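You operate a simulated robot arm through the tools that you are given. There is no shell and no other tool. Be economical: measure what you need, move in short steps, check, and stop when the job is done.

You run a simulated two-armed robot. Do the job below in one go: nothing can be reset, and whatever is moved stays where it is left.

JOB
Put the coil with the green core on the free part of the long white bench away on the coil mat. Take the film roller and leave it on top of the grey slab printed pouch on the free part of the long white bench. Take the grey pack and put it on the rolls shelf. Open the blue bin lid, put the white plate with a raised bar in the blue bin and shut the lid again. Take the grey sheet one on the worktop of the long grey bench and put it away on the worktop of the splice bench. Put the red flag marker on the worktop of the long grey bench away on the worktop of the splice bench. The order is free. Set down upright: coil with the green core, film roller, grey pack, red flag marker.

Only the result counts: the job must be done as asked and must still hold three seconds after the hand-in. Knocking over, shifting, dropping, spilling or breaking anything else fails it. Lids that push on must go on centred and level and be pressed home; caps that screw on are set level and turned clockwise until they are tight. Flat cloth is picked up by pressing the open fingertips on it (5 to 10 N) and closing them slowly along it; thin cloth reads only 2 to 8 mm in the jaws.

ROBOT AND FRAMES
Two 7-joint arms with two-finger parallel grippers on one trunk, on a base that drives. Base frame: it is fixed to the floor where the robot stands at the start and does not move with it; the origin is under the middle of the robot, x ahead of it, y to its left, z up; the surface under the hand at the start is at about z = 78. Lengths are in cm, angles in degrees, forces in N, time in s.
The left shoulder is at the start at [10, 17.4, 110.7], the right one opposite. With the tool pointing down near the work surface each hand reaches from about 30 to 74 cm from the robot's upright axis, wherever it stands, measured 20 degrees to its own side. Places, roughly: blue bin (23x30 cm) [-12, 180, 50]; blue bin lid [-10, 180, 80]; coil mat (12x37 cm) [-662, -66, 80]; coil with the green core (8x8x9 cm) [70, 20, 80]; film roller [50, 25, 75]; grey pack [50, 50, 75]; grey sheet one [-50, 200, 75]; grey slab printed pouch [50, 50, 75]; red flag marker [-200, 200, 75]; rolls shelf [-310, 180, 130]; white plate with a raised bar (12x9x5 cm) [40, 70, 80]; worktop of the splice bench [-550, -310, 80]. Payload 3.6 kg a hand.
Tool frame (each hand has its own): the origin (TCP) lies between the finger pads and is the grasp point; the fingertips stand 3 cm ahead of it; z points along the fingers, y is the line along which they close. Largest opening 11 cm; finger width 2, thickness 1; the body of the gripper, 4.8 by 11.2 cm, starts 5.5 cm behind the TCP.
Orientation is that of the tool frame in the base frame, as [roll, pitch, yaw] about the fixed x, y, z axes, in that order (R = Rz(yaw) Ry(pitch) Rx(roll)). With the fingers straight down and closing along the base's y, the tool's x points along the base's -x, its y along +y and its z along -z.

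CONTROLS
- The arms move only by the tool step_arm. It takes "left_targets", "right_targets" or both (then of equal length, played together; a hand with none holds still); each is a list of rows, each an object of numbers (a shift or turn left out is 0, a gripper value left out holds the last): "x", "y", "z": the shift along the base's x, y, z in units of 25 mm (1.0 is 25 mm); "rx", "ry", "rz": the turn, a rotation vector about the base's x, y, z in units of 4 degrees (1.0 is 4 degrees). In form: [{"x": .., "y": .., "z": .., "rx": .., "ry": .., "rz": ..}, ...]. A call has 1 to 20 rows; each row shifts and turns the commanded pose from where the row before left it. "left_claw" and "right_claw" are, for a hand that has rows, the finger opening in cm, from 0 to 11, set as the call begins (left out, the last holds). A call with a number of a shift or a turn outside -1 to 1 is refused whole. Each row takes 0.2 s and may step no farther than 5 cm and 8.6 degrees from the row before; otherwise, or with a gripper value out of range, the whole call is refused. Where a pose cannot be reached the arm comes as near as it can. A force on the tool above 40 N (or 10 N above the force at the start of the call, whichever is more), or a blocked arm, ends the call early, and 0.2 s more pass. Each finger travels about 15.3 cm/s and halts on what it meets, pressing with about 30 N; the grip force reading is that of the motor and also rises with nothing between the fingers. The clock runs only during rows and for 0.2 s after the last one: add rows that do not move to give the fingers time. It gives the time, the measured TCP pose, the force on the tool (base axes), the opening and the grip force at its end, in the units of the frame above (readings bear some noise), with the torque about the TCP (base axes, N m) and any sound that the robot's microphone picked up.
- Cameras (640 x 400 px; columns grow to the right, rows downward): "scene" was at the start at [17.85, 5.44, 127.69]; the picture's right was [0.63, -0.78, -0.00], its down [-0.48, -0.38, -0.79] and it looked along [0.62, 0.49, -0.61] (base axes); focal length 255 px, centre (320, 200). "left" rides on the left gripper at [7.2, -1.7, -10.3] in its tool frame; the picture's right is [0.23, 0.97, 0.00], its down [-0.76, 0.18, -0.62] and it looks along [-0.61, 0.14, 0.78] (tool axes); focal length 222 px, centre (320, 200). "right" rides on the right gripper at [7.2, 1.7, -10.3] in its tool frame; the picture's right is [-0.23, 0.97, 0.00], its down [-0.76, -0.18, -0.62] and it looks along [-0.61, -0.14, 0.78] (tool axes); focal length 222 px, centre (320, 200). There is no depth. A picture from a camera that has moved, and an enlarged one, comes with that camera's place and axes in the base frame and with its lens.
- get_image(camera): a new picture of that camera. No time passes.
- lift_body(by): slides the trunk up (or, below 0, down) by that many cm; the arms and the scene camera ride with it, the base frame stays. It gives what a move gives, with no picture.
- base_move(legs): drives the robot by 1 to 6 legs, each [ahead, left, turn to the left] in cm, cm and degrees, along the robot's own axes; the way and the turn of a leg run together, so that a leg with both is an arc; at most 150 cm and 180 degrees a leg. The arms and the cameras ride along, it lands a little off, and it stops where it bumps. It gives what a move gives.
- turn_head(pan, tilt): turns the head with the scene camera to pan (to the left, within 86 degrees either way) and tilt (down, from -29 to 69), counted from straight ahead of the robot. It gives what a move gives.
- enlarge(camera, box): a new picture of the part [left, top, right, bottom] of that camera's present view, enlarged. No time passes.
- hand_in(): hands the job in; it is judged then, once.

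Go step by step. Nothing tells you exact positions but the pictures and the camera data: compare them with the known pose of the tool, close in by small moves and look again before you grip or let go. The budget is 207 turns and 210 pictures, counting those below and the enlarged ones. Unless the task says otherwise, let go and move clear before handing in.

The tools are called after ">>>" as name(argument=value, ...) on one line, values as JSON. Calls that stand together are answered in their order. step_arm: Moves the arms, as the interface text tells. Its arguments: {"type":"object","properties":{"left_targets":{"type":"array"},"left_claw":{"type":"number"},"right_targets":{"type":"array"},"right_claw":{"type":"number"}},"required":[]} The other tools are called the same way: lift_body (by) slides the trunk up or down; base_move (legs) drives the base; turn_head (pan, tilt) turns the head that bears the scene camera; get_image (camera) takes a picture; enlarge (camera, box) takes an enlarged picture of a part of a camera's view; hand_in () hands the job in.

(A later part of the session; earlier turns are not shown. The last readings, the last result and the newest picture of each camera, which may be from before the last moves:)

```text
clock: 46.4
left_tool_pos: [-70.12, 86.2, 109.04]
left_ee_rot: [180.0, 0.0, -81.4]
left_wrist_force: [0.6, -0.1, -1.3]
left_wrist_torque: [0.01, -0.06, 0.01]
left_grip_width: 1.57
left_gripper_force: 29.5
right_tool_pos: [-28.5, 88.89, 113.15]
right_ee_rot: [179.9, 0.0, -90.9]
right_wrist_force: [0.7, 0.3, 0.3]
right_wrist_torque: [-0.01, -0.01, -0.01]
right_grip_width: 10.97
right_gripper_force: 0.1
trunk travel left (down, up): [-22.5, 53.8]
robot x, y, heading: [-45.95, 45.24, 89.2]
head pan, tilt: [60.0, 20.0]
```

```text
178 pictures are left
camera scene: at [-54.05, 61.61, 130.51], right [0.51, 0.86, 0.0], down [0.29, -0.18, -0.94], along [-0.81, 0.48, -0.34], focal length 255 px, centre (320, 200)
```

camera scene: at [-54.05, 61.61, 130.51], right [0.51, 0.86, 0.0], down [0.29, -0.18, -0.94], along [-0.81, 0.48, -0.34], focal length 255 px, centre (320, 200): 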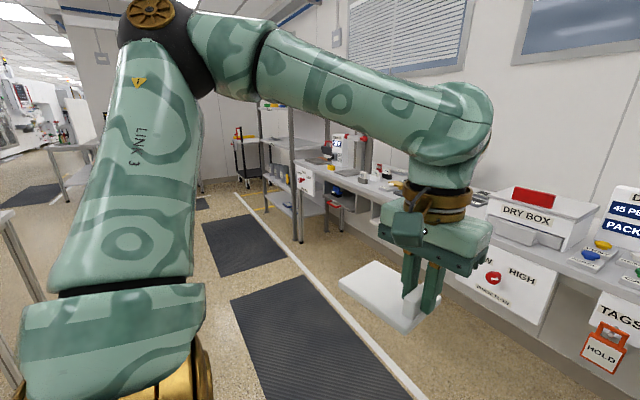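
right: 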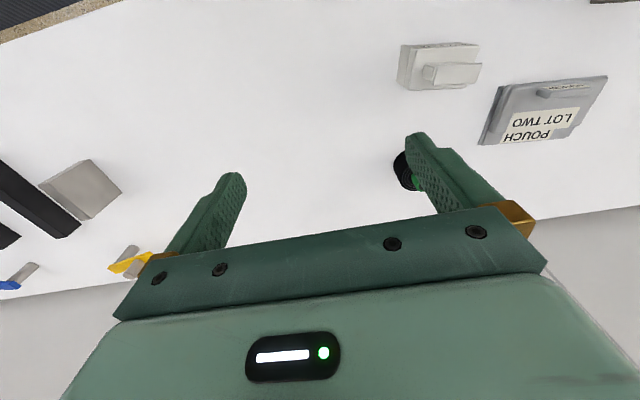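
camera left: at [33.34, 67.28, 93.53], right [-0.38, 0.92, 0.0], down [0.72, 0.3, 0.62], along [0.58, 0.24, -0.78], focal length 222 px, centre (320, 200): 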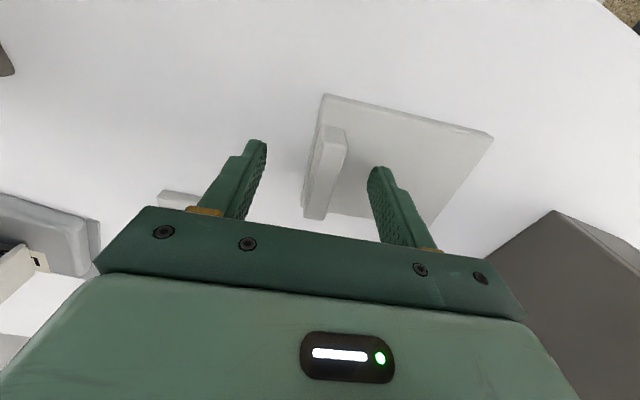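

>>> turn_head(pan=-5, tilt=25)

>>> enlarge(camera="scene", box=[300, 120, 500, 240])

>>> enlarge(camera="scene", box=[100, 100, 320, 250])

```text
clock: 47.7
left_tool_pos: [-70.03, 86.16, 109.08]
left_ee_rot: [179.9, 0.0, -81.3]
left_wrist_force: [1.1, 0.0, -1.5]
left_wrist_torque: [0.0, -0.01, -0.04]
left_grip_width: 1.55
left_gripper_force: 29.9
right_tool_pos: [-28.46, 88.9, 113.11]
right_ee_rot: [-180.0, 0.0, -90.8]
right_wrist_force: [0.2, 0.6, -0.5]
right_wrist_torque: [-0.01, 0.02, -0.01]
right_grip_width: 11.01
right_gripper_force: 0.1
trunk travel left (down, up): [-22.5, 53.8]
robot x, y, heading: [-46.04, 45.38, 89.1]
head pan, tilt: [-5.0, 25.0]
```

```text
3.20 times, centred on (400, 180) of scene
camera zoom: at [-45.12, 65.99, 129.7], right [0.99, -0.1, 0.0], down [-0.04, -0.42, -0.91], along [0.09, 0.9, -0.42], focal length 816 px, centre (64, 264)
```

zoom: 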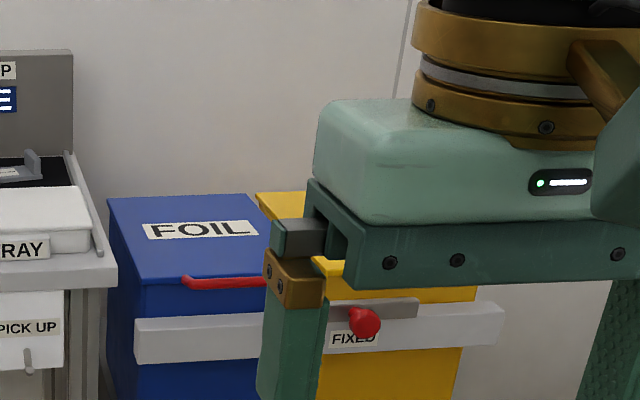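

```text
2.67 times, centred on (210, 175) of scene
camera zoom: at [-45.12, 65.99, 129.7], right [0.99, -0.1, 0.0], down [-0.04, -0.42, -0.91], along [0.09, 0.9, -0.42], focal length 680 px, centre (613, 267)
```

zoom: 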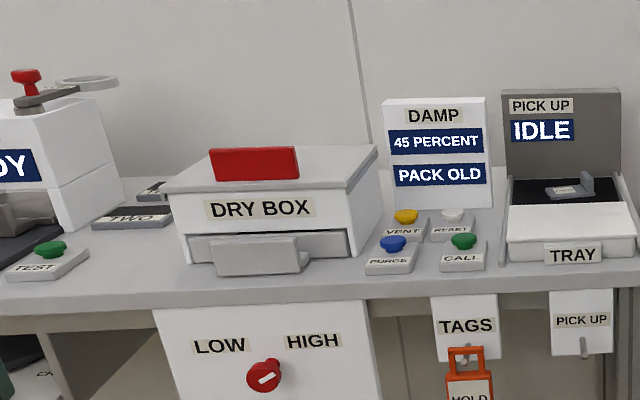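

The blue FOIL bin has a red handle at its front edge, at about y 163, x −14, z 80. I drive closer, facing it.

>>> base_move(legs=[[58, -24, 1]])

>>> turn_head(pan=0, tilt=45)

>>> get_image(camera="scene")

>>> get_image(camera="right")

```text
clock: 51.1
left_tool_pos: [-46.25, 141.52, 109.01]
left_ee_rot: [180.0, 0.0, -80.5]
left_wrist_force: [-0.4, -0.3, -2.0]
left_wrist_torque: [-0.02, -0.06, -0.03]
left_grip_width: 1.55
left_gripper_force: 30.3
right_tool_pos: [-4.73, 145.14, 113.01]
right_ee_rot: [-179.9, -0.1, -89.9]
right_wrist_force: [0.8, -0.1, 0.0]
right_wrist_torque: [-0.02, 0.02, -0.02]
right_grip_width: 11.0
right_gripper_force: 0.2
trunk travel left (down, up): [-22.5, 53.8]
robot x, y, heading: [-21.13, 101.14, 90.4]
head pan, tilt: [-5.0, 25.0]
```

```text
clock: 52.0
left_tool_pos: [-46.12, 141.61, 109.0]
left_ee_rot: [180.0, 0.0, -80.4]
left_wrist_force: [0.8, 0.1, -2.0]
left_wrist_torque: [0.0, -0.09, 0.0]
left_grip_width: 1.54
left_gripper_force: 30.2
right_tool_pos: [-4.68, 145.01, 113.02]
right_ee_rot: [180.0, 0.1, -89.8]
right_wrist_force: [0.6, 0.0, -0.3]
right_wrist_torque: [-0.03, 0.01, 0.04]
right_grip_width: 11.02
right_gripper_force: 0.1
trunk travel left (down, up): [-22.5, 53.8]
robot x, y, heading: [-21.41, 101.47, 90.2]
head pan, tilt: [0.0, 45.0]
```

```text
175 pictures are left
camera scene: at [-21.69, 120.76, 126.65], right [1.0, 0.0, 0.0], down [0.0, -0.71, -0.71], along [0.0, 0.71, -0.71], focal length 255 px, centre (320, 200)
```

scene: 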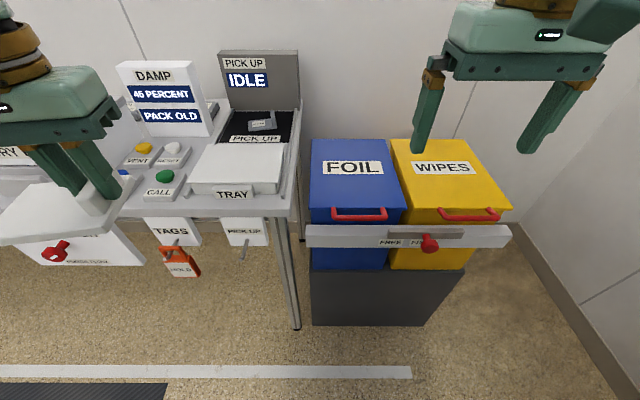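

```text
174 pictures are left
camera right: at [-6.5, 137.85, 123.4], right [-0.97, 0.22, 0.0], down [0.18, 0.76, 0.62], along [0.14, 0.61, -0.78], focal length 222 px, centre (320, 200)
```

right: 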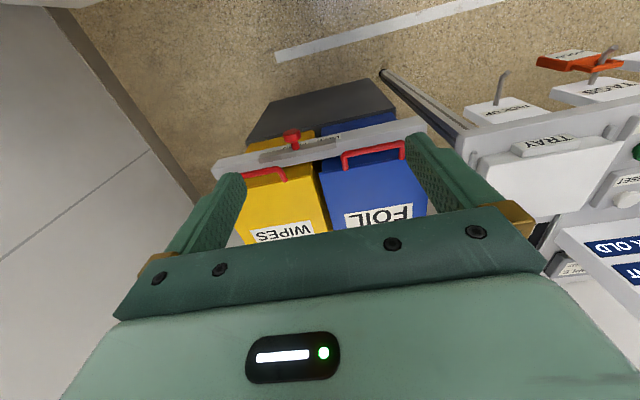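

>>> enlarge(camera="scene", box=[290, 120, 530, 280])

>>> enlarge(camera="right", box=[220, 90, 440, 230])

>>> enlarge(camera="scene", box=[330, 195, 510, 265])

```text
2.50 times, centred on (410, 200) of scene
camera zoom: at [-21.69, 120.76, 126.65], right [1.0, 0.0, 0.0], down [0.0, -0.71, -0.71], along [0.0, 0.71, -0.71], focal length 638 px, centre (95, 200)
```

zoom: 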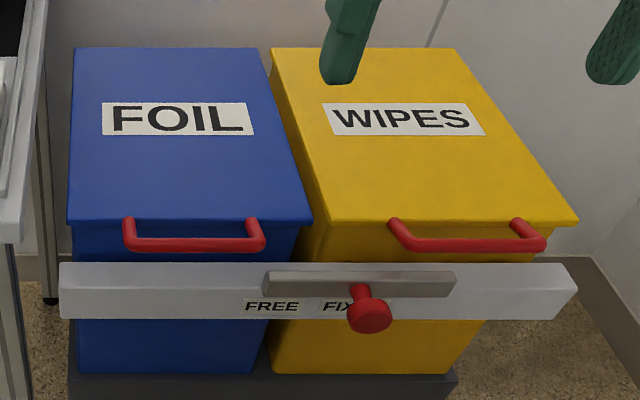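

```text
2.86 times, centred on (330, 160) of right
camera zoom: at [-6.5, 137.85, 123.4], right [-0.97, 0.22, 0.0], down [0.18, 0.76, 0.62], along [0.14, 0.61, -0.78], focal length 635 px, centre (291, 314)
```

zoom: 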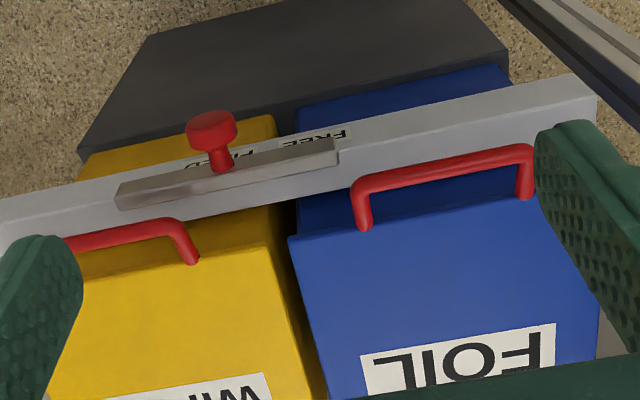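

```text
3.56 times, centred on (420, 230) of scene
camera zoom: at [-21.69, 120.76, 126.65], right [1.0, 0.0, 0.0], down [0.0, -0.71, -0.71], along [0.0, 0.71, -0.71], focal length 907 px, centre (-36, 93)
```

zoom: 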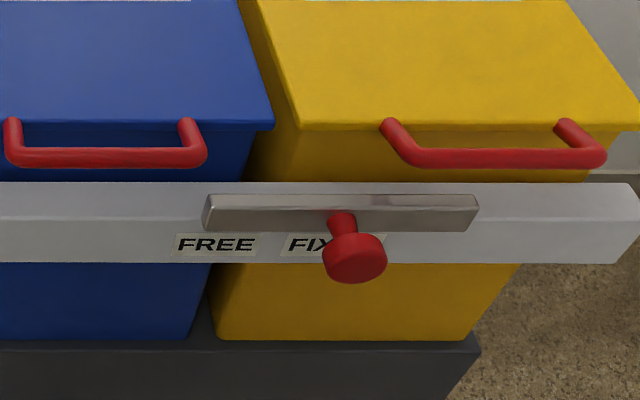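

There is a slider (FREE/FIXED) on the bar before the bins; I will first try the lid itself. I turn the right hand to point forward for the red handle, which lies at about (−12.4, 160, 82).

>>> step_arm(right_targets=[{"rx": 1, "y": -0.1}, {"rx": 1, "y": -0.1}, {"rx": 1, "y": -0.1}, {"rx": 1, "y": -0.1}, {"rx": 1, "y": -0.1}, {"rx": 1, "y": -0.1}, {"rx": 1, "y": -0.1}, {"rx": 1, "y": -0.1}, {"rx": 1, "y": -0.1}, {"rx": 1, "y": -0.1}, {"rx": 1, "y": -0.1}, {"rx": 1, "y": -0.1}, {"rx": 1, "y": -0.1}, {"rx": 1, "y": -0.1}, {"rx": 1, "y": -0.1}, {"rx": 1, "y": -0.1}, {"rx": 1, "y": -0.1}, {"rx": 1, "y": -0.1}, {"rx": 1}, {"rx": 1}])

>>> step_arm(right_targets=[{"rx": 1}, {"rx": 1}, {"rx": 0.5}, {"ry": 1}, {"ry": 1}, {"ry": 1}, {"ry": 1}, {"ry": 1}, {"ry": 1}, {"ry": 1}, {"ry": 1}, {"ry": 1}, {"ry": 1}, {"ry": 1}, {"ry": 1}, {"ry": 1}, {"ry": 1}, {"ry": 1}, {"ry": 1}, {"ry": 1}])

>>> get_image(camera="scene")

```text
clock: 56.2
left_tool_pos: [-46.24, 141.48, 109.05]
left_ee_rot: [-179.9, 0.1, -80.3]
left_wrist_force: [-0.2, -1.2, -2.5]
left_wrist_torque: [-0.01, -0.09, 0.0]
left_grip_width: 1.54
left_gripper_force: 29.7
right_tool_pos: [-8.87, 147.73, 119.22]
right_ee_rot: [-178.8, 80.0, -88.7]
right_wrist_force: [-0.7, -0.1, 0.1]
right_wrist_torque: [-0.04, 0.0, 0.02]
right_grip_width: 11.03
right_gripper_force: 0.1
right hand out of reach, approached as far as the arm can: row 12, 13, 14, 15, 16, 17, 18, 19, 20
trunk travel left (down, up): [-22.5, 53.8]
robot x, y, heading: [-21.03, 100.99, 90.2]
head pan, tilt: [0.0, 45.0]
```

```text
clock: 60.4
left_tool_pos: [-46.2, 141.53, 109.1]
left_ee_rot: [-180.0, -0.1, -80.4]
left_wrist_force: [-0.3, 0.1, -1.8]
left_wrist_torque: [-0.02, -0.05, 0.02]
left_grip_width: 1.53
left_gripper_force: 30.1
right_tool_pos: [-10.21, 147.22, 122.69]
right_ee_rot: [92.1, 22.0, -176.6]
right_wrist_force: [-0.9, -0.3, -0.7]
right_wrist_torque: [-0.03, -0.05, 0.02]
right_grip_width: 11.02
right_gripper_force: 0.0
right hand out of reach, approached as far as the arm can: row 1, 2, 3, 11, 15, 17, 19
trunk travel left (down, up): [-22.5, 53.8]
robot x, y, heading: [-21.34, 101.08, 90.6]
head pan, tilt: [0.0, 45.0]
```

```text
170 pictures are left
camera scene: at [-21.69, 120.75, 126.65], right [1.0, 0.0, 0.0], down [0.0, -0.71, -0.71], along [0.0, 0.71, -0.71], focal length 255 px, centre (320, 200)
```

scene: 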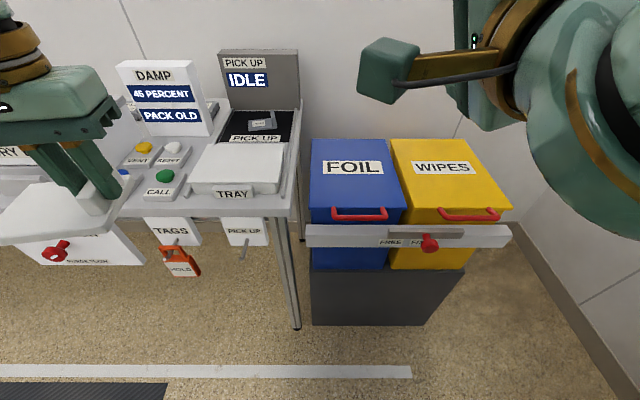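

>>> step_arm(right_targets=[{"ry": 1, "z": -1}, {"ry": 1, "z": -1}, {"ry": 1, "z": -1}, {"ry": 1, "z": -1}, {"ry": 1, "z": -1}, {"ry": 0.5, "z": -1}, {"z": -1}, {"z": -1}, {"z": -0.5}, {}])

>>> get_image(camera="scene")

>>> get_image(camera="right")

```text
clock: 62.6
left_tool_pos: [-46.11, 141.51, 109.05]
left_ee_rot: [-180.0, 0.1, -80.4]
left_wrist_force: [0.2, 0.5, -1.3]
left_wrist_torque: [-0.04, -0.08, 0.01]
left_grip_width: 1.55
left_gripper_force: 29.8
right_tool_pos: [-18.29, 144.12, 110.91]
right_ee_rot: [89.9, -1.7, -178.4]
right_wrist_force: [-1.2, 0.3, 0.1]
right_wrist_torque: [-0.01, -0.01, 0.02]
right_grip_width: 11.02
right_gripper_force: 0.0
right hand out of reach, approached as far as the arm can: row 1, 2, 3, 4, 5, 6, 7, 8
trunk travel left (down, up): [-22.5, 53.8]
robot x, y, heading: [-21.26, 101.4, 90.2]
head pan, tilt: [0.0, 45.0]
```

```text
169 pictures are left
camera scene: at [-21.88, 120.63, 126.45], right [1.0, 0.03, 0.0], down [0.02, -0.72, -0.69], along [-0.02, 0.69, -0.72], focal length 255 px, centre (320, 200)
```

scene: 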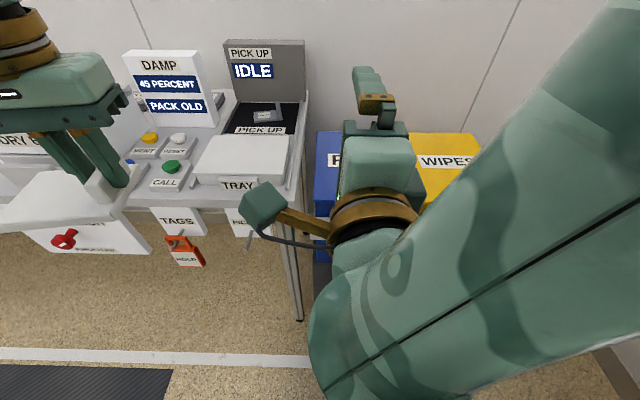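

```text
168 pictures are left
camera right: at [-25.32, 133.66, 112.78], right [0.26, 0.0, 0.97], down [0.77, -0.6, -0.2], along [0.58, 0.8, -0.16], focal length 222 px, centre (320, 200)
```

right: 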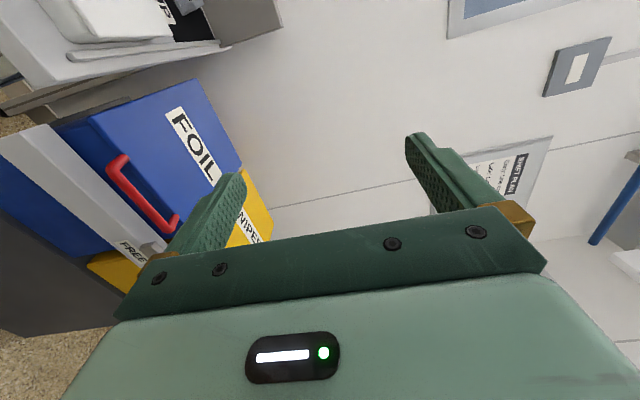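

>>> step_arm(right_targets=[{"x": 0.24, "y": 0.3, "z": -0.8}, {"x": 0.24, "y": 0.3, "z": -0.8}, {"x": 0.24, "y": 0.3, "z": -0.8}, {"x": 0.24, "y": 0.3, "z": -0.8}, {"x": 0.24, "y": 0.3, "z": -0.8}, {"x": 0.24, "y": 0.3, "z": -0.8}, {"x": 0.24, "y": 0.3, "z": -0.8}, {"x": 0.24, "y": 0.3, "z": -0.8}, {"x": 0.24, "y": 0.3, "z": -0.8}, {"x": 0.24, "y": 0.3, "z": -0.8}, {"z": -0.8}, {"z": -0.8}, {}], right_claw=6)

>>> get_image(camera="scene")

>>> get_image(camera="right")

```text
clock: 65.4
left_tool_pos: [-46.2, 141.59, 109.01]
left_ee_rot: [179.9, 0.0, -80.4]
left_wrist_force: [-0.5, 0.2, -1.5]
left_wrist_torque: [0.01, -0.08, -0.03]
left_grip_width: 1.53
left_gripper_force: 30.2
right_tool_pos: [-18.52, 145.85, 107.19]
right_ee_rot: [90.6, -0.4, -177.6]
right_wrist_force: [-0.6, -0.6, 0.7]
right_wrist_torque: [-0.01, 0.02, -0.01]
right_grip_width: 6.0
right_gripper_force: 0.1
right hand out of reach, approached as far as the arm can: row 1, 2, 3, 4, 5, 6, 7, 8, 9, 10, 11, 12
trunk travel left (down, up): [-22.5, 53.8]
robot x, y, heading: [-21.61, 101.24, 90.0]
head pan, tilt: [0.0, 45.0]
```

```text
167 pictures are left
camera scene: at [-23.65, 118.16, 123.99], right [0.94, 0.34, 0.0], down [0.31, -0.86, -0.4], along [-0.13, 0.37, -0.92], focal length 255 px, centre (320, 200)
```

scene: 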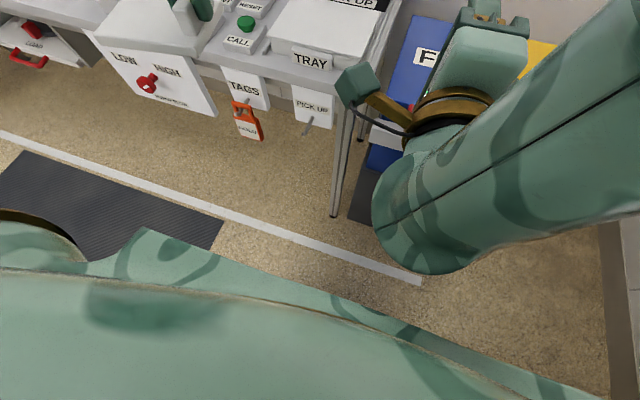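

```text
166 pictures are left
camera right: at [-25.47, 135.34, 108.99], right [0.23, 0.02, 0.97], down [0.79, -0.59, -0.18], along [0.57, 0.81, -0.15], focal length 222 px, centre (320, 200)
```

right: 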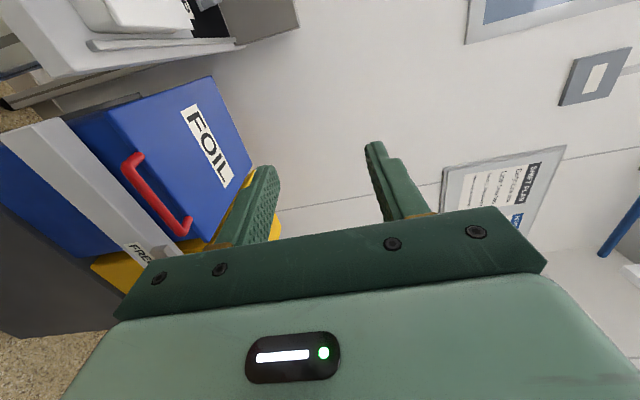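

The right elbow is crowding the head in this pose. I move the hand forward and to the right to free it, then will stand farther back.

>>> step_arm(right_targets=[{"x": 0.6, "y": 0.8, "z": 0.4}, {"x": 0.6, "y": 0.8, "z": 0.4}, {"x": 0.6, "y": 0.8, "z": 0.4}, {"x": 0.6, "y": 0.8}, {"x": 0.6, "y": 0.8}, {"x": 0.6, "y": 0.8}, {}])

>>> get_image(camera="scene")

```text
clock: 67.0
left_tool_pos: [-46.21, 141.48, 109.0]
left_ee_rot: [-180.0, 0.0, -80.3]
left_wrist_force: [0.7, -0.3, -2.1]
left_wrist_torque: [0.01, -0.04, -0.03]
left_grip_width: 1.53
left_gripper_force: 30.3
right_tool_pos: [-18.55, 154.96, 109.48]
right_ee_rot: [90.9, 0.1, -177.2]
right_wrist_force: [0.3, 0.1, 0.2]
right_wrist_torque: [0.0, -0.01, 0.01]
right_grip_width: 6.0
right_gripper_force: 0.0
right hand out of reach, approached as far as the arm can: row 1, 2, 3, 4, 5, 6
trunk travel left (down, up): [-22.5, 53.8]
robot x, y, heading: [-21.5, 101.04, 90.1]
head pan, tilt: [0.0, 45.0]
```

```text
165 pictures are left
camera scene: at [-21.69, 120.76, 126.64], right [1.0, 0.0, 0.0], down [0.0, -0.71, -0.71], along [0.0, 0.71, -0.71], focal length 255 px, centre (320, 200)
```

scene: 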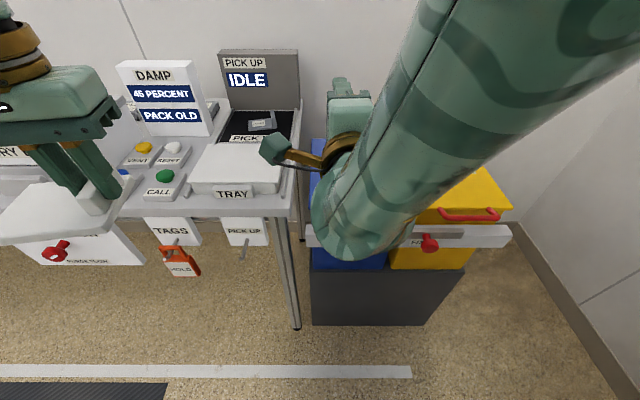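

>>> step_arm(right_targets=[{"rx": -1, "x": 0.2}, {"rx": -1, "x": 0.2}, {"rx": -1, "x": 0.2}, {"rx": -1, "x": 0.2}, {"rx": -1, "x": 0.2}, {"rx": -1, "x": 0.2}, {"rx": -1, "x": 0.2}, {"rx": -1, "x": 0.2}, {"rx": -1, "x": 0.2}, {"rx": -1, "x": 0.2}, {"rx": -1}, {}])

>>> get_image(camera="scene")

```text
clock: 69.6
left_tool_pos: [-46.24, 141.55, 109.01]
left_ee_rot: [180.0, 0.1, -80.5]
left_wrist_force: [-0.6, 0.5, -1.2]
left_wrist_torque: [-0.02, -0.09, 0.02]
left_grip_width: 1.53
left_gripper_force: 29.8
right_tool_pos: [-13.69, 155.13, 109.47]
right_ee_rot: [134.4, -2.0, -177.7]
right_wrist_force: [-0.6, -0.5, -0.3]
right_wrist_torque: [0.0, -0.01, 0.01]
right_grip_width: 6.0
right_gripper_force: 0.0
trunk travel left (down, up): [-22.5, 53.8]
robot x, y, heading: [-21.56, 100.96, 90.0]
head pan, tilt: [0.0, 45.0]
```

```text
164 pictures are left
camera scene: at [-21.7, 120.74, 126.65], right [1.0, 0.0, 0.0], down [0.0, -0.71, -0.71], along [0.0, 0.71, -0.71], focal length 255 px, centre (320, 200)
```

scene: 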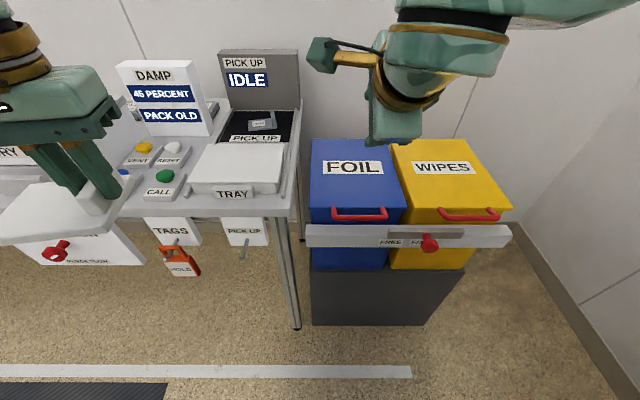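

>>> step_arm(right_targets=[{"x": 0.26, "y": -0.4, "z": -1}, {"x": 0.26, "y": -0.4, "z": -1}, {"z": -1}, {"z": -1}, {"z": -1}, {"z": -1}, {"z": -1}, {"z": -1}, {"z": -0.2}, {}], right_claw=4)

>>> get_image(camera="scene")

>>> get_image(camera="right")

```text
clock: 71.8
left_tool_pos: [-46.22, 141.64, 109.05]
left_ee_rot: [179.9, 0.0, -80.4]
left_wrist_force: [0.5, 0.1, -1.2]
left_wrist_torque: [0.01, -0.12, -0.01]
left_grip_width: 1.54
left_gripper_force: 30.3
right_tool_pos: [-12.28, 153.29, 88.99]
right_ee_rot: [134.4, -2.0, -177.7]
right_wrist_force: [0.7, -0.5, 0.5]
right_wrist_torque: [-0.01, 0.01, -0.02]
right_grip_width: 3.98
right_gripper_force: 0.0
trunk travel left (down, up): [-22.5, 53.8]
robot x, y, heading: [-21.31, 101.44, 90.3]
head pan, tilt: [0.0, 45.0]
```

```text
163 pictures are left
camera scene: at [-21.7, 120.77, 126.64], right [1.0, 0.0, 0.0], down [0.0, -0.71, -0.71], along [0.0, 0.71, -0.71], focal length 255 px, centre (320, 200)
```

scene: 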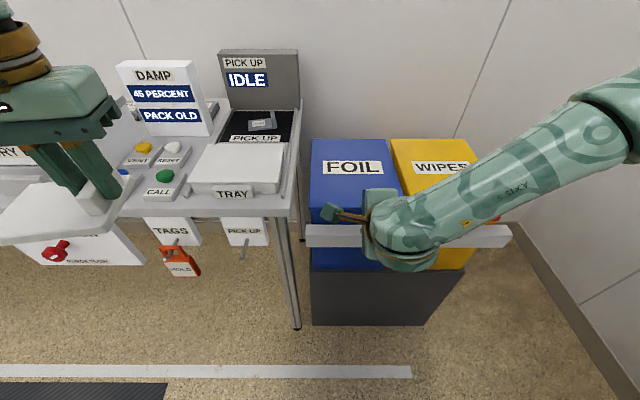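

```text
162 pictures are left
camera right: at [-19.16, 146.77, 97.65], right [0.22, 0.69, 0.69], down [0.79, -0.54, 0.28], along [0.57, 0.48, -0.67], focal length 222 px, centre (320, 200)
```

right: 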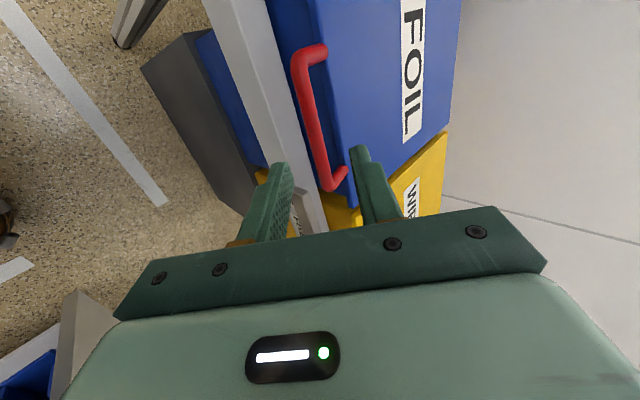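

>>> step_arm(right_targets=[{"y": 0.5, "z": -0.54}, {"y": 0.5, "z": -0.54}, {"y": 0.5, "z": -0.54}, {"y": 0.5, "z": -0.54}, {}], right_claw=3.2)

>>> get_image(camera="right")

>>> enlarge(camera="scene", box=[290, 170, 450, 280])

```text
clock: 73.0
left_tool_pos: [-46.26, 141.46, 109.12]
left_ee_rot: [-180.0, 0.1, -80.3]
left_wrist_force: [1.4, -0.6, -1.6]
left_wrist_torque: [-0.02, -0.06, 0.0]
left_grip_width: 1.54
left_gripper_force: 30.2
right_tool_pos: [-12.37, 158.21, 83.46]
right_ee_rot: [134.4, -2.0, -177.7]
right_wrist_force: [-0.5, 0.1, 0.6]
right_wrist_torque: [0.03, 0.01, 0.0]
right_grip_width: 3.2
right_gripper_force: 0.1
trunk travel left (down, up): [-22.5, 53.8]
robot x, y, heading: [-21.36, 100.94, 90.5]
head pan, tilt: [0.0, 45.0]
```

```text
161 pictures are left
camera right: at [-19.17, 151.7, 92.28], right [0.22, 0.69, 0.69], down [0.79, -0.54, 0.28], along [0.57, 0.48, -0.67], focal length 222 px, centre (320, 200)
```

right: 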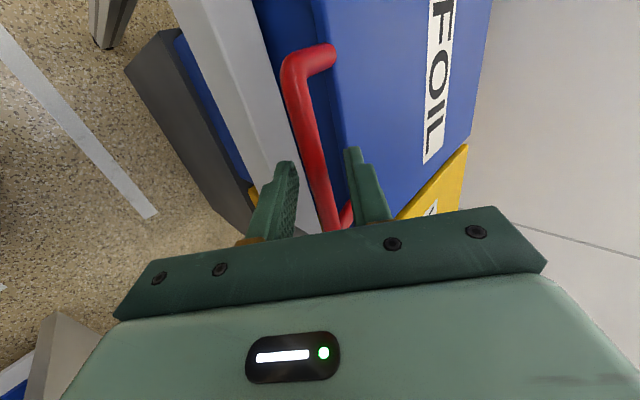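

```text
3.64 times, centred on (370, 225) of scene
camera zoom: at [-21.69, 120.74, 126.65], right [1.0, 0.0, 0.0], down [0.0, -0.71, -0.71], along [0.0, 0.71, -0.71], focal length 928 px, centre (138, 109)
```

zoom: 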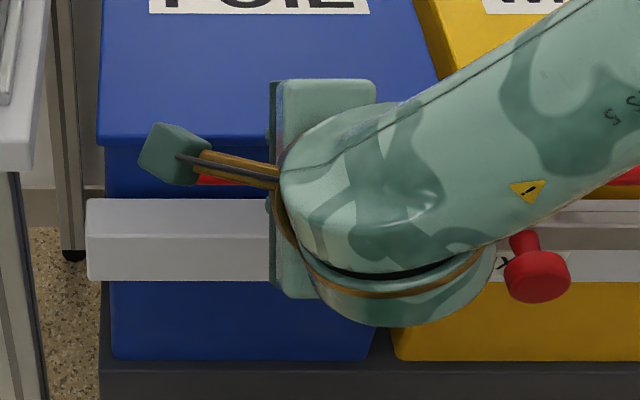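

The red bar is between the fingers. I close on it and try a small lift.

>>> step_arm(right_targets=[{}, {}, {}, {}], right_claw=0)

>>> step_arm(right_targets=[{"z": 0.4}, {"z": 0.4, "y": 0.02}, {}])

>>> get_image(camera="right")

```text
clock: 74.0
left_tool_pos: [-46.17, 141.44, 108.91]
left_ee_rot: [180.0, 0.0, -80.4]
left_wrist_force: [-0.1, 0.0, -1.7]
left_wrist_torque: [-0.02, -0.05, 0.01]
left_grip_width: 1.54
left_gripper_force: 29.9
right_tool_pos: [-12.36, 157.94, 83.39]
right_ee_rot: [134.5, -1.9, -177.7]
right_wrist_force: [-1.9, -14.6, -17.1]
right_wrist_torque: [-0.51, 0.05, -0.14]
right_grip_width: 1.35
right_gripper_force: 45.2
trunk travel left (down, up): [-22.5, 53.8]
robot x, y, heading: [-21.42, 101.03, 90.4]
head pan, tilt: [0.0, 45.0]
```

```text
clock: 74.8
left_tool_pos: [-46.18, 141.37, 109.14]
left_ee_rot: [-180.0, 0.1, -80.5]
left_wrist_force: [0.0, 0.1, -1.0]
left_wrist_torque: [0.01, -0.09, 0.04]
left_grip_width: 1.55
left_gripper_force: 29.7
right_tool_pos: [-12.34, 158.24, 85.98]
right_ee_rot: [134.2, -2.0, -177.8]
right_wrist_force: [3.0, -15.1, 2.5]
right_wrist_torque: [-0.03, 0.17, 0.07]
right_grip_width: 1.34
right_gripper_force: 44.9
trunk travel left (down, up): [-22.5, 53.8]
robot x, y, heading: [-21.6, 101.11, 90.1]
head pan, tilt: [0.0, 45.0]
```

```text
159 pictures are left
camera right: at [-19.18, 151.71, 94.56], right [0.23, 0.69, 0.69], down [0.79, -0.54, 0.28], along [0.57, 0.49, -0.67], focal length 222 px, centre (320, 200)
```

right: 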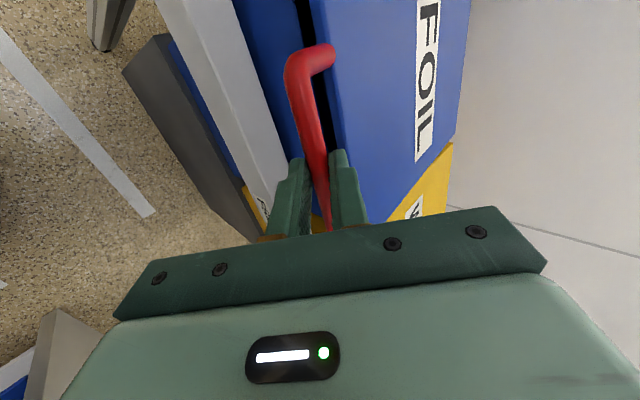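

The lid gives. I carry it along its hinge arc, turning the hand with it.

>>> step_arm(right_targets=[{"y": 0.2, "z": 0.956, "rx": -1}, {"y": 0.264, "z": 0.936, "rx": -1}, {"y": 0.332, "z": 0.92, "rx": -1}, {"y": 0.396, "z": 0.892, "rx": -1}, {"y": 0.456, "z": 0.864, "rx": -1}, {}])

>>> get_image(camera="right")

>>> get_image(camera="scene")

```text
clock: 76.2
left_tool_pos: [-46.16, 141.12, 109.14]
left_ee_rot: [-180.0, 0.2, -80.3]
left_wrist_force: [-0.5, -0.7, -1.1]
left_wrist_torque: [0.01, -0.09, 0.05]
left_grip_width: 1.55
left_gripper_force: 30.4
right_tool_pos: [-12.33, 161.89, 97.4]
right_ee_rot: [154.2, -2.7, -178.6]
right_wrist_force: [3.9, -24.0, 9.6]
right_wrist_torque: [-0.6, -0.59, -0.37]
right_grip_width: 1.34
right_gripper_force: 45.4
trunk travel left (down, up): [-22.5, 53.8]
robot x, y, heading: [-21.55, 100.99, 90.1]
head pan, tilt: [0.0, 45.0]
```

```text
158 pictures are left
camera right: at [-19.2, 158.77, 107.74], right [0.22, 0.88, 0.41], down [0.79, -0.41, 0.45], along [0.56, 0.23, -0.79], focal length 222 px, centre (320, 200)
```

right: 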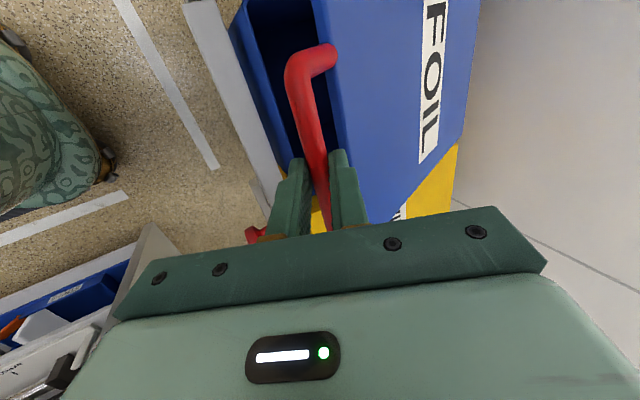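

```text
157 pictures are left
camera scene: at [-21.67, 120.32, 126.73], right [1.0, 0.0, 0.0], down [0.0, -0.7, -0.71], along [0.0, 0.71, -0.7], focal length 255 px, centre (320, 200)
```

scene: 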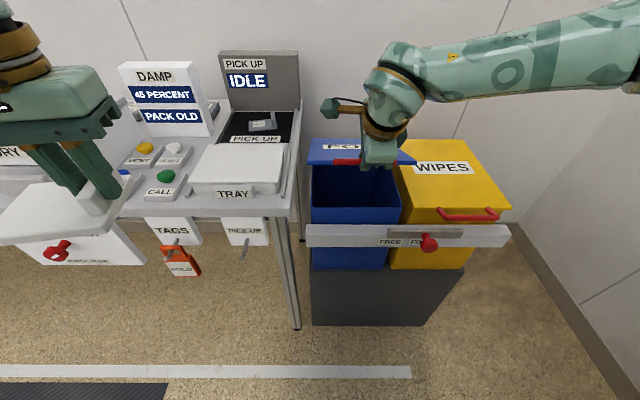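

>>> step_arm(right_targets=[{"y": 0.25, "z": 0.86, "rx": -1}, {"y": 0.46, "z": 0.84, "rx": -1}, {"y": 0.54, "z": 0.8, "rx": -1}, {"y": 0.6, "z": 0.76, "rx": -1}, {"y": 0.64, "z": 0.7, "rx": -1}, {"y": 0.68, "z": 0.65, "rx": -0.5}, {}])

>>> get_image(camera="scene")

```text
clock: 77.8
left_tool_pos: [-46.33, 141.62, 108.91]
left_ee_rot: [179.9, -0.1, -80.4]
left_wrist_force: [0.0, -0.7, -2.2]
left_wrist_torque: [0.02, -0.07, 0.01]
left_grip_width: 1.54
left_gripper_force: 30.0
right_tool_pos: [-12.49, 169.37, 107.57]
right_ee_rot: [175.4, -3.0, -179.6]
right_wrist_force: [0.3, -0.5, -2.9]
right_wrist_torque: [-0.13, -1.25, -0.16]
right_grip_width: 1.37
right_gripper_force: 44.5
right hand out of reach, approached as far as the arm can: row 6
trunk travel left (down, up): [-22.5, 53.8]
robot x, y, heading: [-20.91, 101.37, 90.4]
head pan, tilt: [0.0, 45.0]
```

```text
156 pictures are left
camera scene: at [-21.73, 120.81, 126.63], right [1.0, 0.0, 0.0], down [0.0, -0.71, -0.71], along [0.0, 0.71, -0.71], focal length 255 px, centre (320, 200)
```

scene: 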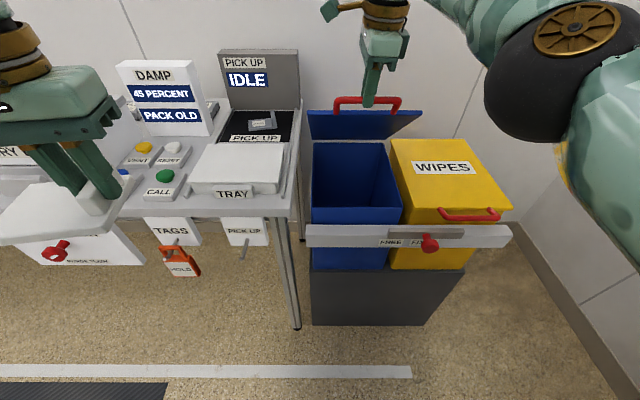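

The lid is about 50° open and the arm is at its reach limit. I tilt the hand forward again about the bar to gain reach.

>>> step_arm(right_targets=[{"rx": 1, "y": -0.05, "z": -0.01}, {"rx": 1, "y": -0.05, "z": -0.01}, {"rx": 1, "y": -0.05, "z": -0.02}, {"rx": 1, "y": -0.055, "z": -0.02}, {"rx": 1, "y": -0.055, "z": -0.03}, {"rx": 1, "y": -0.055, "z": -0.03}, {"rx": 1, "y": -0.055, "z": -0.04}, {"rx": 1, "y": -0.055, "z": -0.04}, {}])

>>> step_arm(right_targets=[{"y": 0.36, "z": 0.3}, {"y": 0.38, "z": 0.28}, {"y": 0.38, "z": 0.26}, {}])

>>> get_image(camera="scene")

```text
clock: 79.8
left_tool_pos: [-46.33, 141.55, 109.07]
left_ee_rot: [180.0, 0.0, -80.4]
left_wrist_force: [-0.9, -0.3, -2.1]
left_wrist_torque: [-0.01, -0.07, 0.02]
left_grip_width: 1.51
left_gripper_force: 29.8
right_tool_pos: [-12.56, 168.41, 107.11]
right_ee_rot: [144.3, -2.3, -178.0]
right_wrist_force: [-3.7, -0.8, -1.7]
right_wrist_torque: [-0.12, 0.01, -0.12]
right_grip_width: 1.34
right_gripper_force: 45.0
trunk travel left (down, up): [-22.5, 53.8]
robot x, y, heading: [-21.57, 101.3, 90.3]
head pan, tilt: [0.0, 45.0]
```

```text
clock: 80.8
left_tool_pos: [-46.19, 141.31, 109.09]
left_ee_rot: [180.0, 0.1, -80.4]
left_wrist_force: [0.0, -0.4, -1.2]
left_wrist_torque: [0.0, -0.07, -0.03]
left_grip_width: 1.54
left_gripper_force: 29.8
right_tool_pos: [-12.53, 171.0, 109.71]
right_ee_rot: [144.2, -2.4, -178.0]
right_wrist_force: [0.6, -8.6, 9.8]
right_wrist_torque: [-0.17, -0.29, -0.37]
right_grip_width: 1.35
right_gripper_force: 44.9
trunk travel left (down, up): [-22.5, 53.8]
robot x, y, heading: [-21.2, 100.77, 90.2]
head pan, tilt: [0.0, 45.0]
```

```text
155 pictures are left
camera scene: at [-21.69, 120.5, 126.7], right [1.0, 0.0, 0.0], down [0.0, -0.71, -0.71], along [0.0, 0.71, -0.71], focal length 255 px, centre (320, 200)
```

scene: 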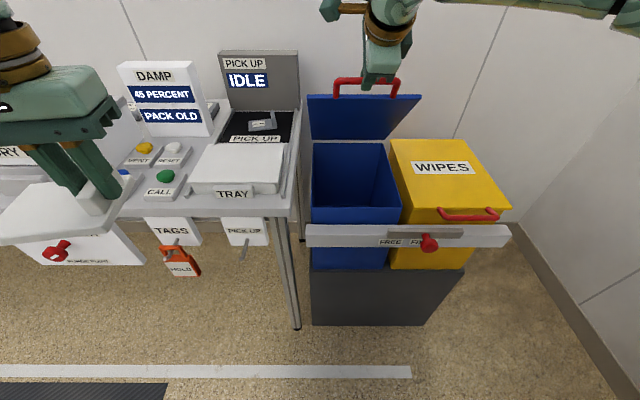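

>>> step_arm(right_targets=[{"y": 0.62, "z": 0.46}, {"y": 0.66, "z": 0.42}, {"y": 0.68, "z": 0.38}, {"y": 0.71, "z": 0.33}, {}])

>>> step_arm(right_targets=[{"y": 0.72, "z": 0.26}, {"y": 0.74, "z": 0.21}, {"y": 0.75, "z": 0.15}, {}])

>>> get_image(camera="scene")

```text
clock: 82.0
left_tool_pos: [-46.35, 141.2, 109.16]
left_ee_rot: [-180.0, 0.3, -80.4]
left_wrist_force: [0.2, -0.1, -1.6]
left_wrist_torque: [0.01, -0.1, 0.01]
left_grip_width: 1.54
left_gripper_force: 30.2
right_tool_pos: [-12.52, 177.45, 113.83]
right_ee_rot: [144.0, -2.2, -178.0]
right_wrist_force: [0.3, -10.1, 22.1]
right_wrist_torque: [0.1, -0.56, -0.53]
right_grip_width: 1.33
right_gripper_force: 45.1
trunk travel left (down, up): [-22.5, 53.8]
robot x, y, heading: [-21.6, 100.83, 90.2]
head pan, tilt: [0.0, 45.0]
```

```text
clock: 83.0
left_tool_pos: [-46.3, 141.21, 109.14]
left_ee_rot: [-179.9, 0.3, -80.4]
left_wrist_force: [-0.3, 0.2, -2.5]
left_wrist_torque: [0.01, -0.1, 0.02]
left_grip_width: 1.53
left_gripper_force: 29.9
right_tool_pos: [-12.36, 177.72, 113.94]
right_ee_rot: [144.1, -2.3, -178.3]
right_wrist_force: [4.0, -11.8, 19.6]
right_wrist_torque: [0.02, -0.15, -0.25]
right_grip_width: 1.37
right_gripper_force: 45.0
right hand out of reach, approached as far as the arm can: row 1, 2, 3
trunk travel left (down, up): [-22.5, 53.8]
robot x, y, heading: [-21.61, 101.29, 90.2]
head pan, tilt: [0.0, 45.0]
```

```text
154 pictures are left
camera scene: at [-21.67, 120.34, 126.72], right [1.0, 0.0, 0.0], down [0.0, -0.7, -0.71], along [0.0, 0.71, -0.7], focal length 255 px, centre (320, 200)
```

scene: 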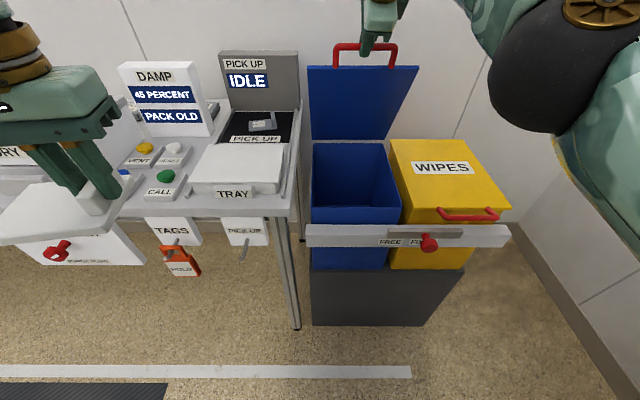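

>>> lift_body(by=1)

>>> base_move(legs=[[4, 0, 0]])

>>> lift_body(by=0.5)

>>> base_move(legs=[[4, 0, 0]])

>>> get_image(camera="scene")

```text
clock: 83.6
left_tool_pos: [-46.14, 142.08, 109.7]
left_ee_rot: [179.8, -0.2, -80.4]
left_wrist_force: [-0.2, -0.7, -2.3]
left_wrist_torque: [0.02, -0.09, 0.0]
left_grip_width: 1.55
left_gripper_force: 30.0
right_tool_pos: [-12.41, 178.2, 114.25]
right_ee_rot: [144.5, -2.3, -178.0]
right_wrist_force: [2.4, 12.5, -28.3]
right_wrist_torque: [-0.17, -0.58, -0.55]
right_grip_width: 1.37
right_gripper_force: 44.9
trunk travel left (down, up): [-23.5, 52.8]
robot x, y, heading: [-21.22, 101.15, 90.3]
head pan, tilt: [0.0, 45.0]
```

```text
clock: 84.4
left_tool_pos: [-46.2, 145.38, 110.06]
left_ee_rot: [-180.0, 0.2, -80.4]
left_wrist_force: [0.1, 0.5, -1.9]
left_wrist_torque: [-0.01, -0.08, 0.02]
left_grip_width: 1.53
left_gripper_force: 29.8
right_tool_pos: [-12.55, 181.44, 115.71]
right_ee_rot: [143.4, -2.4, -178.0]
right_wrist_force: [2.6, -6.4, 19.2]
right_wrist_torque: [0.04, 0.37, 0.15]
right_grip_width: 1.32
right_gripper_force: 44.7
trunk travel left (down, up): [-23.5, 52.8]
robot x, y, heading: [-21.38, 105.67, 90.2]
head pan, tilt: [0.0, 45.0]
```

```text
clock: 85.0
left_tool_pos: [-46.27, 145.77, 110.55]
left_ee_rot: [179.9, 0.0, -80.5]
left_wrist_force: [-0.1, -0.6, -2.0]
left_wrist_torque: [-0.01, -0.1, -0.03]
left_grip_width: 1.56
left_gripper_force: 29.7
right_tool_pos: [-12.46, 181.64, 115.72]
right_ee_rot: [143.6, -2.5, -178.1]
right_wrist_force: [-1.3, 1.1, -1.4]
right_wrist_torque: [0.0, 0.14, 0.07]
right_grip_width: 1.33
right_gripper_force: 45.3
trunk travel left (down, up): [-24.0, 52.3]
robot x, y, heading: [-21.4, 105.23, 90.2]
head pan, tilt: [0.0, 45.0]
```

```text
clock: 86.0
left_tool_pos: [-46.39, 149.52, 110.55]
left_ee_rot: [179.9, 0.0, -80.4]
left_wrist_force: [0.3, 0.6, -0.6]
left_wrist_torque: [-0.02, -0.06, 0.0]
left_grip_width: 1.54
left_gripper_force: 30.2
right_tool_pos: [-12.49, 185.64, 116.81]
right_ee_rot: [142.4, -2.5, -177.9]
right_wrist_force: [-1.4, -1.4, 8.7]
right_wrist_torque: [-0.08, -0.09, -0.16]
right_grip_width: 1.37
right_gripper_force: 44.9
trunk travel left (down, up): [-24.0, 52.3]
robot x, y, heading: [-20.86, 109.42, 90.1]
head pan, tilt: [0.0, 45.0]
stopped in leg 1: the force on the tool passed its limit at 42 N (the readings are from after the stop); the commanded pose is now the measured one
```

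```text
153 pictures are left
camera scene: at [-21.78, 128.03, 128.2], right [1.0, 0.0, 0.0], down [0.0, -0.71, -0.71], along [0.0, 0.71, -0.71], focal length 255 px, centre (320, 200)
```

scene: 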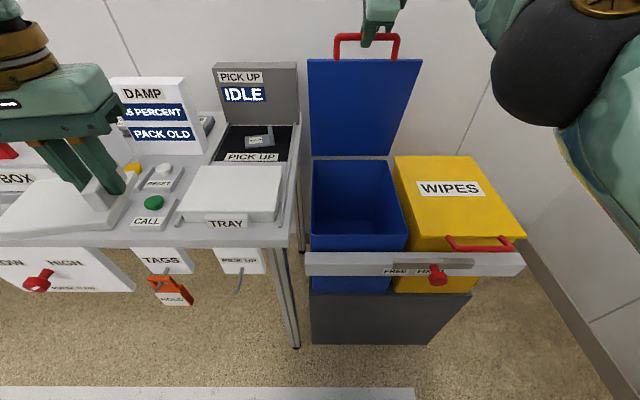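

>>> base_move(legs=[[3, 0, 0]])

>>> base_move(legs=[[3, 0, 0]])

>>> base_move(legs=[[3, 0, 0]])

>>> get_image(camera="scene")

>>> get_image(camera="left")

```text
clock: 86.9
left_tool_pos: [-46.33, 152.28, 110.73]
left_ee_rot: [-179.9, 0.3, -80.4]
left_wrist_force: [-0.6, -0.2, -2.0]
left_wrist_torque: [0.04, -0.07, -0.01]
left_grip_width: 1.54
left_gripper_force: 29.8
right_tool_pos: [-12.49, 188.2, 117.37]
right_ee_rot: [142.0, -2.4, -177.9]
right_wrist_force: [-1.4, -4.3, 33.3]
right_wrist_torque: [0.31, 0.31, 0.12]
right_grip_width: 1.36
right_gripper_force: 44.8
trunk travel left (down, up): [-24.0, 52.3]
robot x, y, heading: [-21.5, 112.4, 90.1]
head pan, tilt: [0.0, 45.0]
```

```text
clock: 87.7
left_tool_pos: [-46.32, 155.3, 110.71]
left_ee_rot: [-180.0, 0.2, -80.4]
left_wrist_force: [0.2, 0.6, -2.8]
left_wrist_torque: [0.0, -0.11, 0.03]
left_grip_width: 1.53
left_gripper_force: 30.3
right_tool_pos: [-12.55, 191.32, 117.57]
right_ee_rot: [141.6, -2.4, -178.1]
right_wrist_force: [-2.4, -1.3, 34.3]
right_wrist_torque: [0.34, 0.3, 0.15]
right_grip_width: 1.38
right_gripper_force: 45.1
trunk travel left (down, up): [-24.0, 52.3]
robot x, y, heading: [-21.38, 115.43, 90.5]
head pan, tilt: [0.0, 45.0]
```

```text
clock: 88.6
left_tool_pos: [-46.18, 157.37, 110.66]
left_ee_rot: [180.0, 0.1, -80.4]
left_wrist_force: [-0.4, 0.0, -0.4]
left_wrist_torque: [0.01, -0.07, 0.04]
left_grip_width: 1.56
left_gripper_force: 29.7
right_tool_pos: [-12.45, 192.99, 117.54]
right_ee_rot: [142.6, -2.9, -178.1]
right_wrist_force: [1.0, -16.7, 3.3]
right_wrist_torque: [-0.33, -0.38, 0.02]
right_grip_width: 1.35
right_gripper_force: 44.7
trunk travel left (down, up): [-24.0, 52.3]
robot x, y, heading: [-21.62, 117.4, 90.1]
head pan, tilt: [0.0, 45.0]
stopped in leg 1: the force on the tool passed its limit at 67 N (the readings are from after the stop); the commanded pose is now the measured one
```

```text
152 pictures are left
camera scene: at [-21.71, 135.75, 128.25], right [1.0, 0.0, 0.0], down [0.0, -0.71, -0.71], along [0.0, 0.71, -0.71], focal length 255 px, centre (320, 200)
```

scene: 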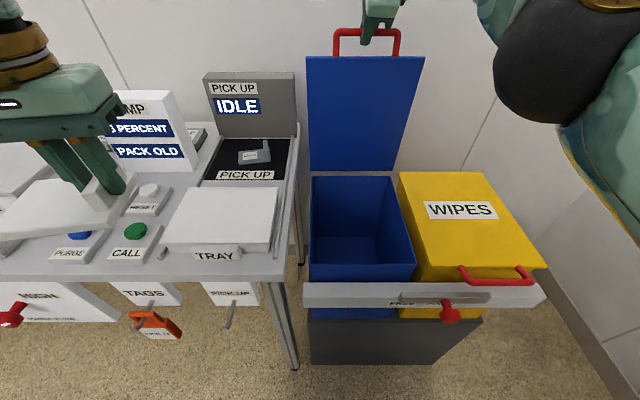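

```text
151 pictures are left
camera left: at [-43.39, 150.43, 120.99], right [-0.92, -0.38, 0.0], down [-0.3, 0.72, 0.63], along [-0.24, 0.58, -0.78], focal length 222 px, centre (320, 200)
```

left: 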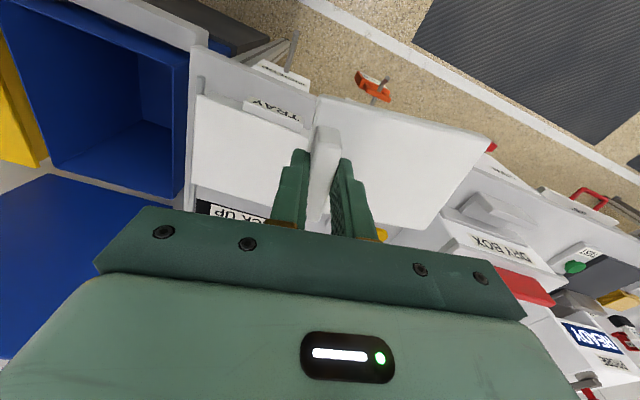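

The lid is upright against its stop. I open the right fingers slightly to see whether it stays.

>>> step_arm(right_targets=[{}, {}, {}, {}], right_claw=4)

>>> get_image(camera="right")

>>> enlarge(camera="scene", box=[290, 0, 450, 180])

```text
clock: 89.6
left_tool_pos: [-46.36, 157.67, 110.51]
left_ee_rot: [-180.0, -0.1, -80.5]
left_wrist_force: [0.3, 0.3, -1.9]
left_wrist_torque: [0.02, -0.05, 0.03]
left_grip_width: 1.55
left_gripper_force: 30.1
right_tool_pos: [-12.63, 193.4, 117.25]
right_ee_rot: [142.8, -2.8, -178.1]
right_wrist_force: [-0.3, -0.1, 0.7]
right_wrist_torque: [0.02, -0.02, 0.0]
right_grip_width: 4.01
right_gripper_force: 0.1
trunk travel left (down, up): [-24.0, 52.3]
robot x, y, heading: [-21.33, 117.09, 90.0]
head pan, tilt: [0.0, 45.0]
```

```text
150 pictures are left
camera right: at [-19.3, 188.26, 126.86], right [0.23, 0.78, 0.58], down [0.8, -0.49, 0.35], along [0.56, 0.38, -0.74], focal length 222 px, centre (320, 200)
```

right: 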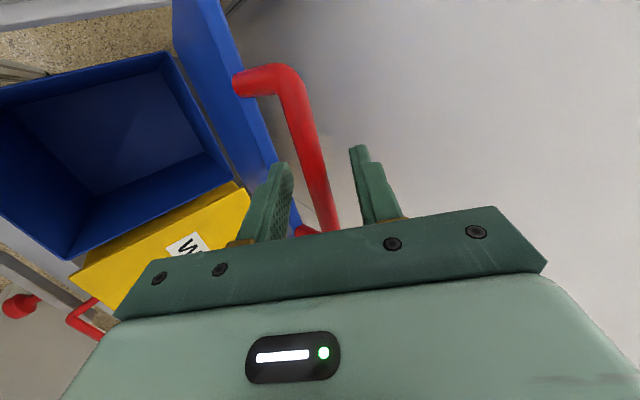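

```text
2.22 times, centred on (370, 90) of scene
camera zoom: at [-21.74, 136.11, 128.2], right [1.0, 0.0, 0.0], down [0.0, -0.71, -0.71], along [0.0, 0.71, -0.71], focal length 567 px, centre (209, 444)
```

zoom: 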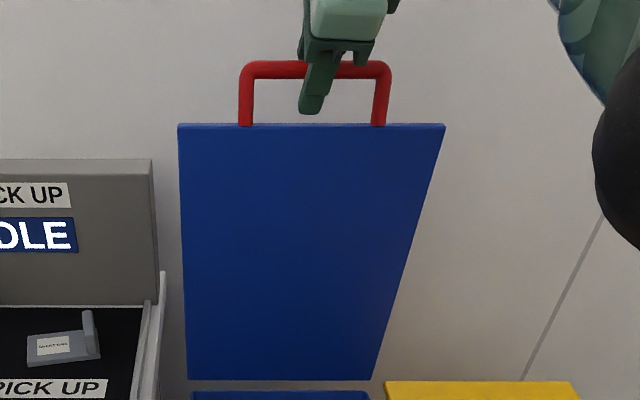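

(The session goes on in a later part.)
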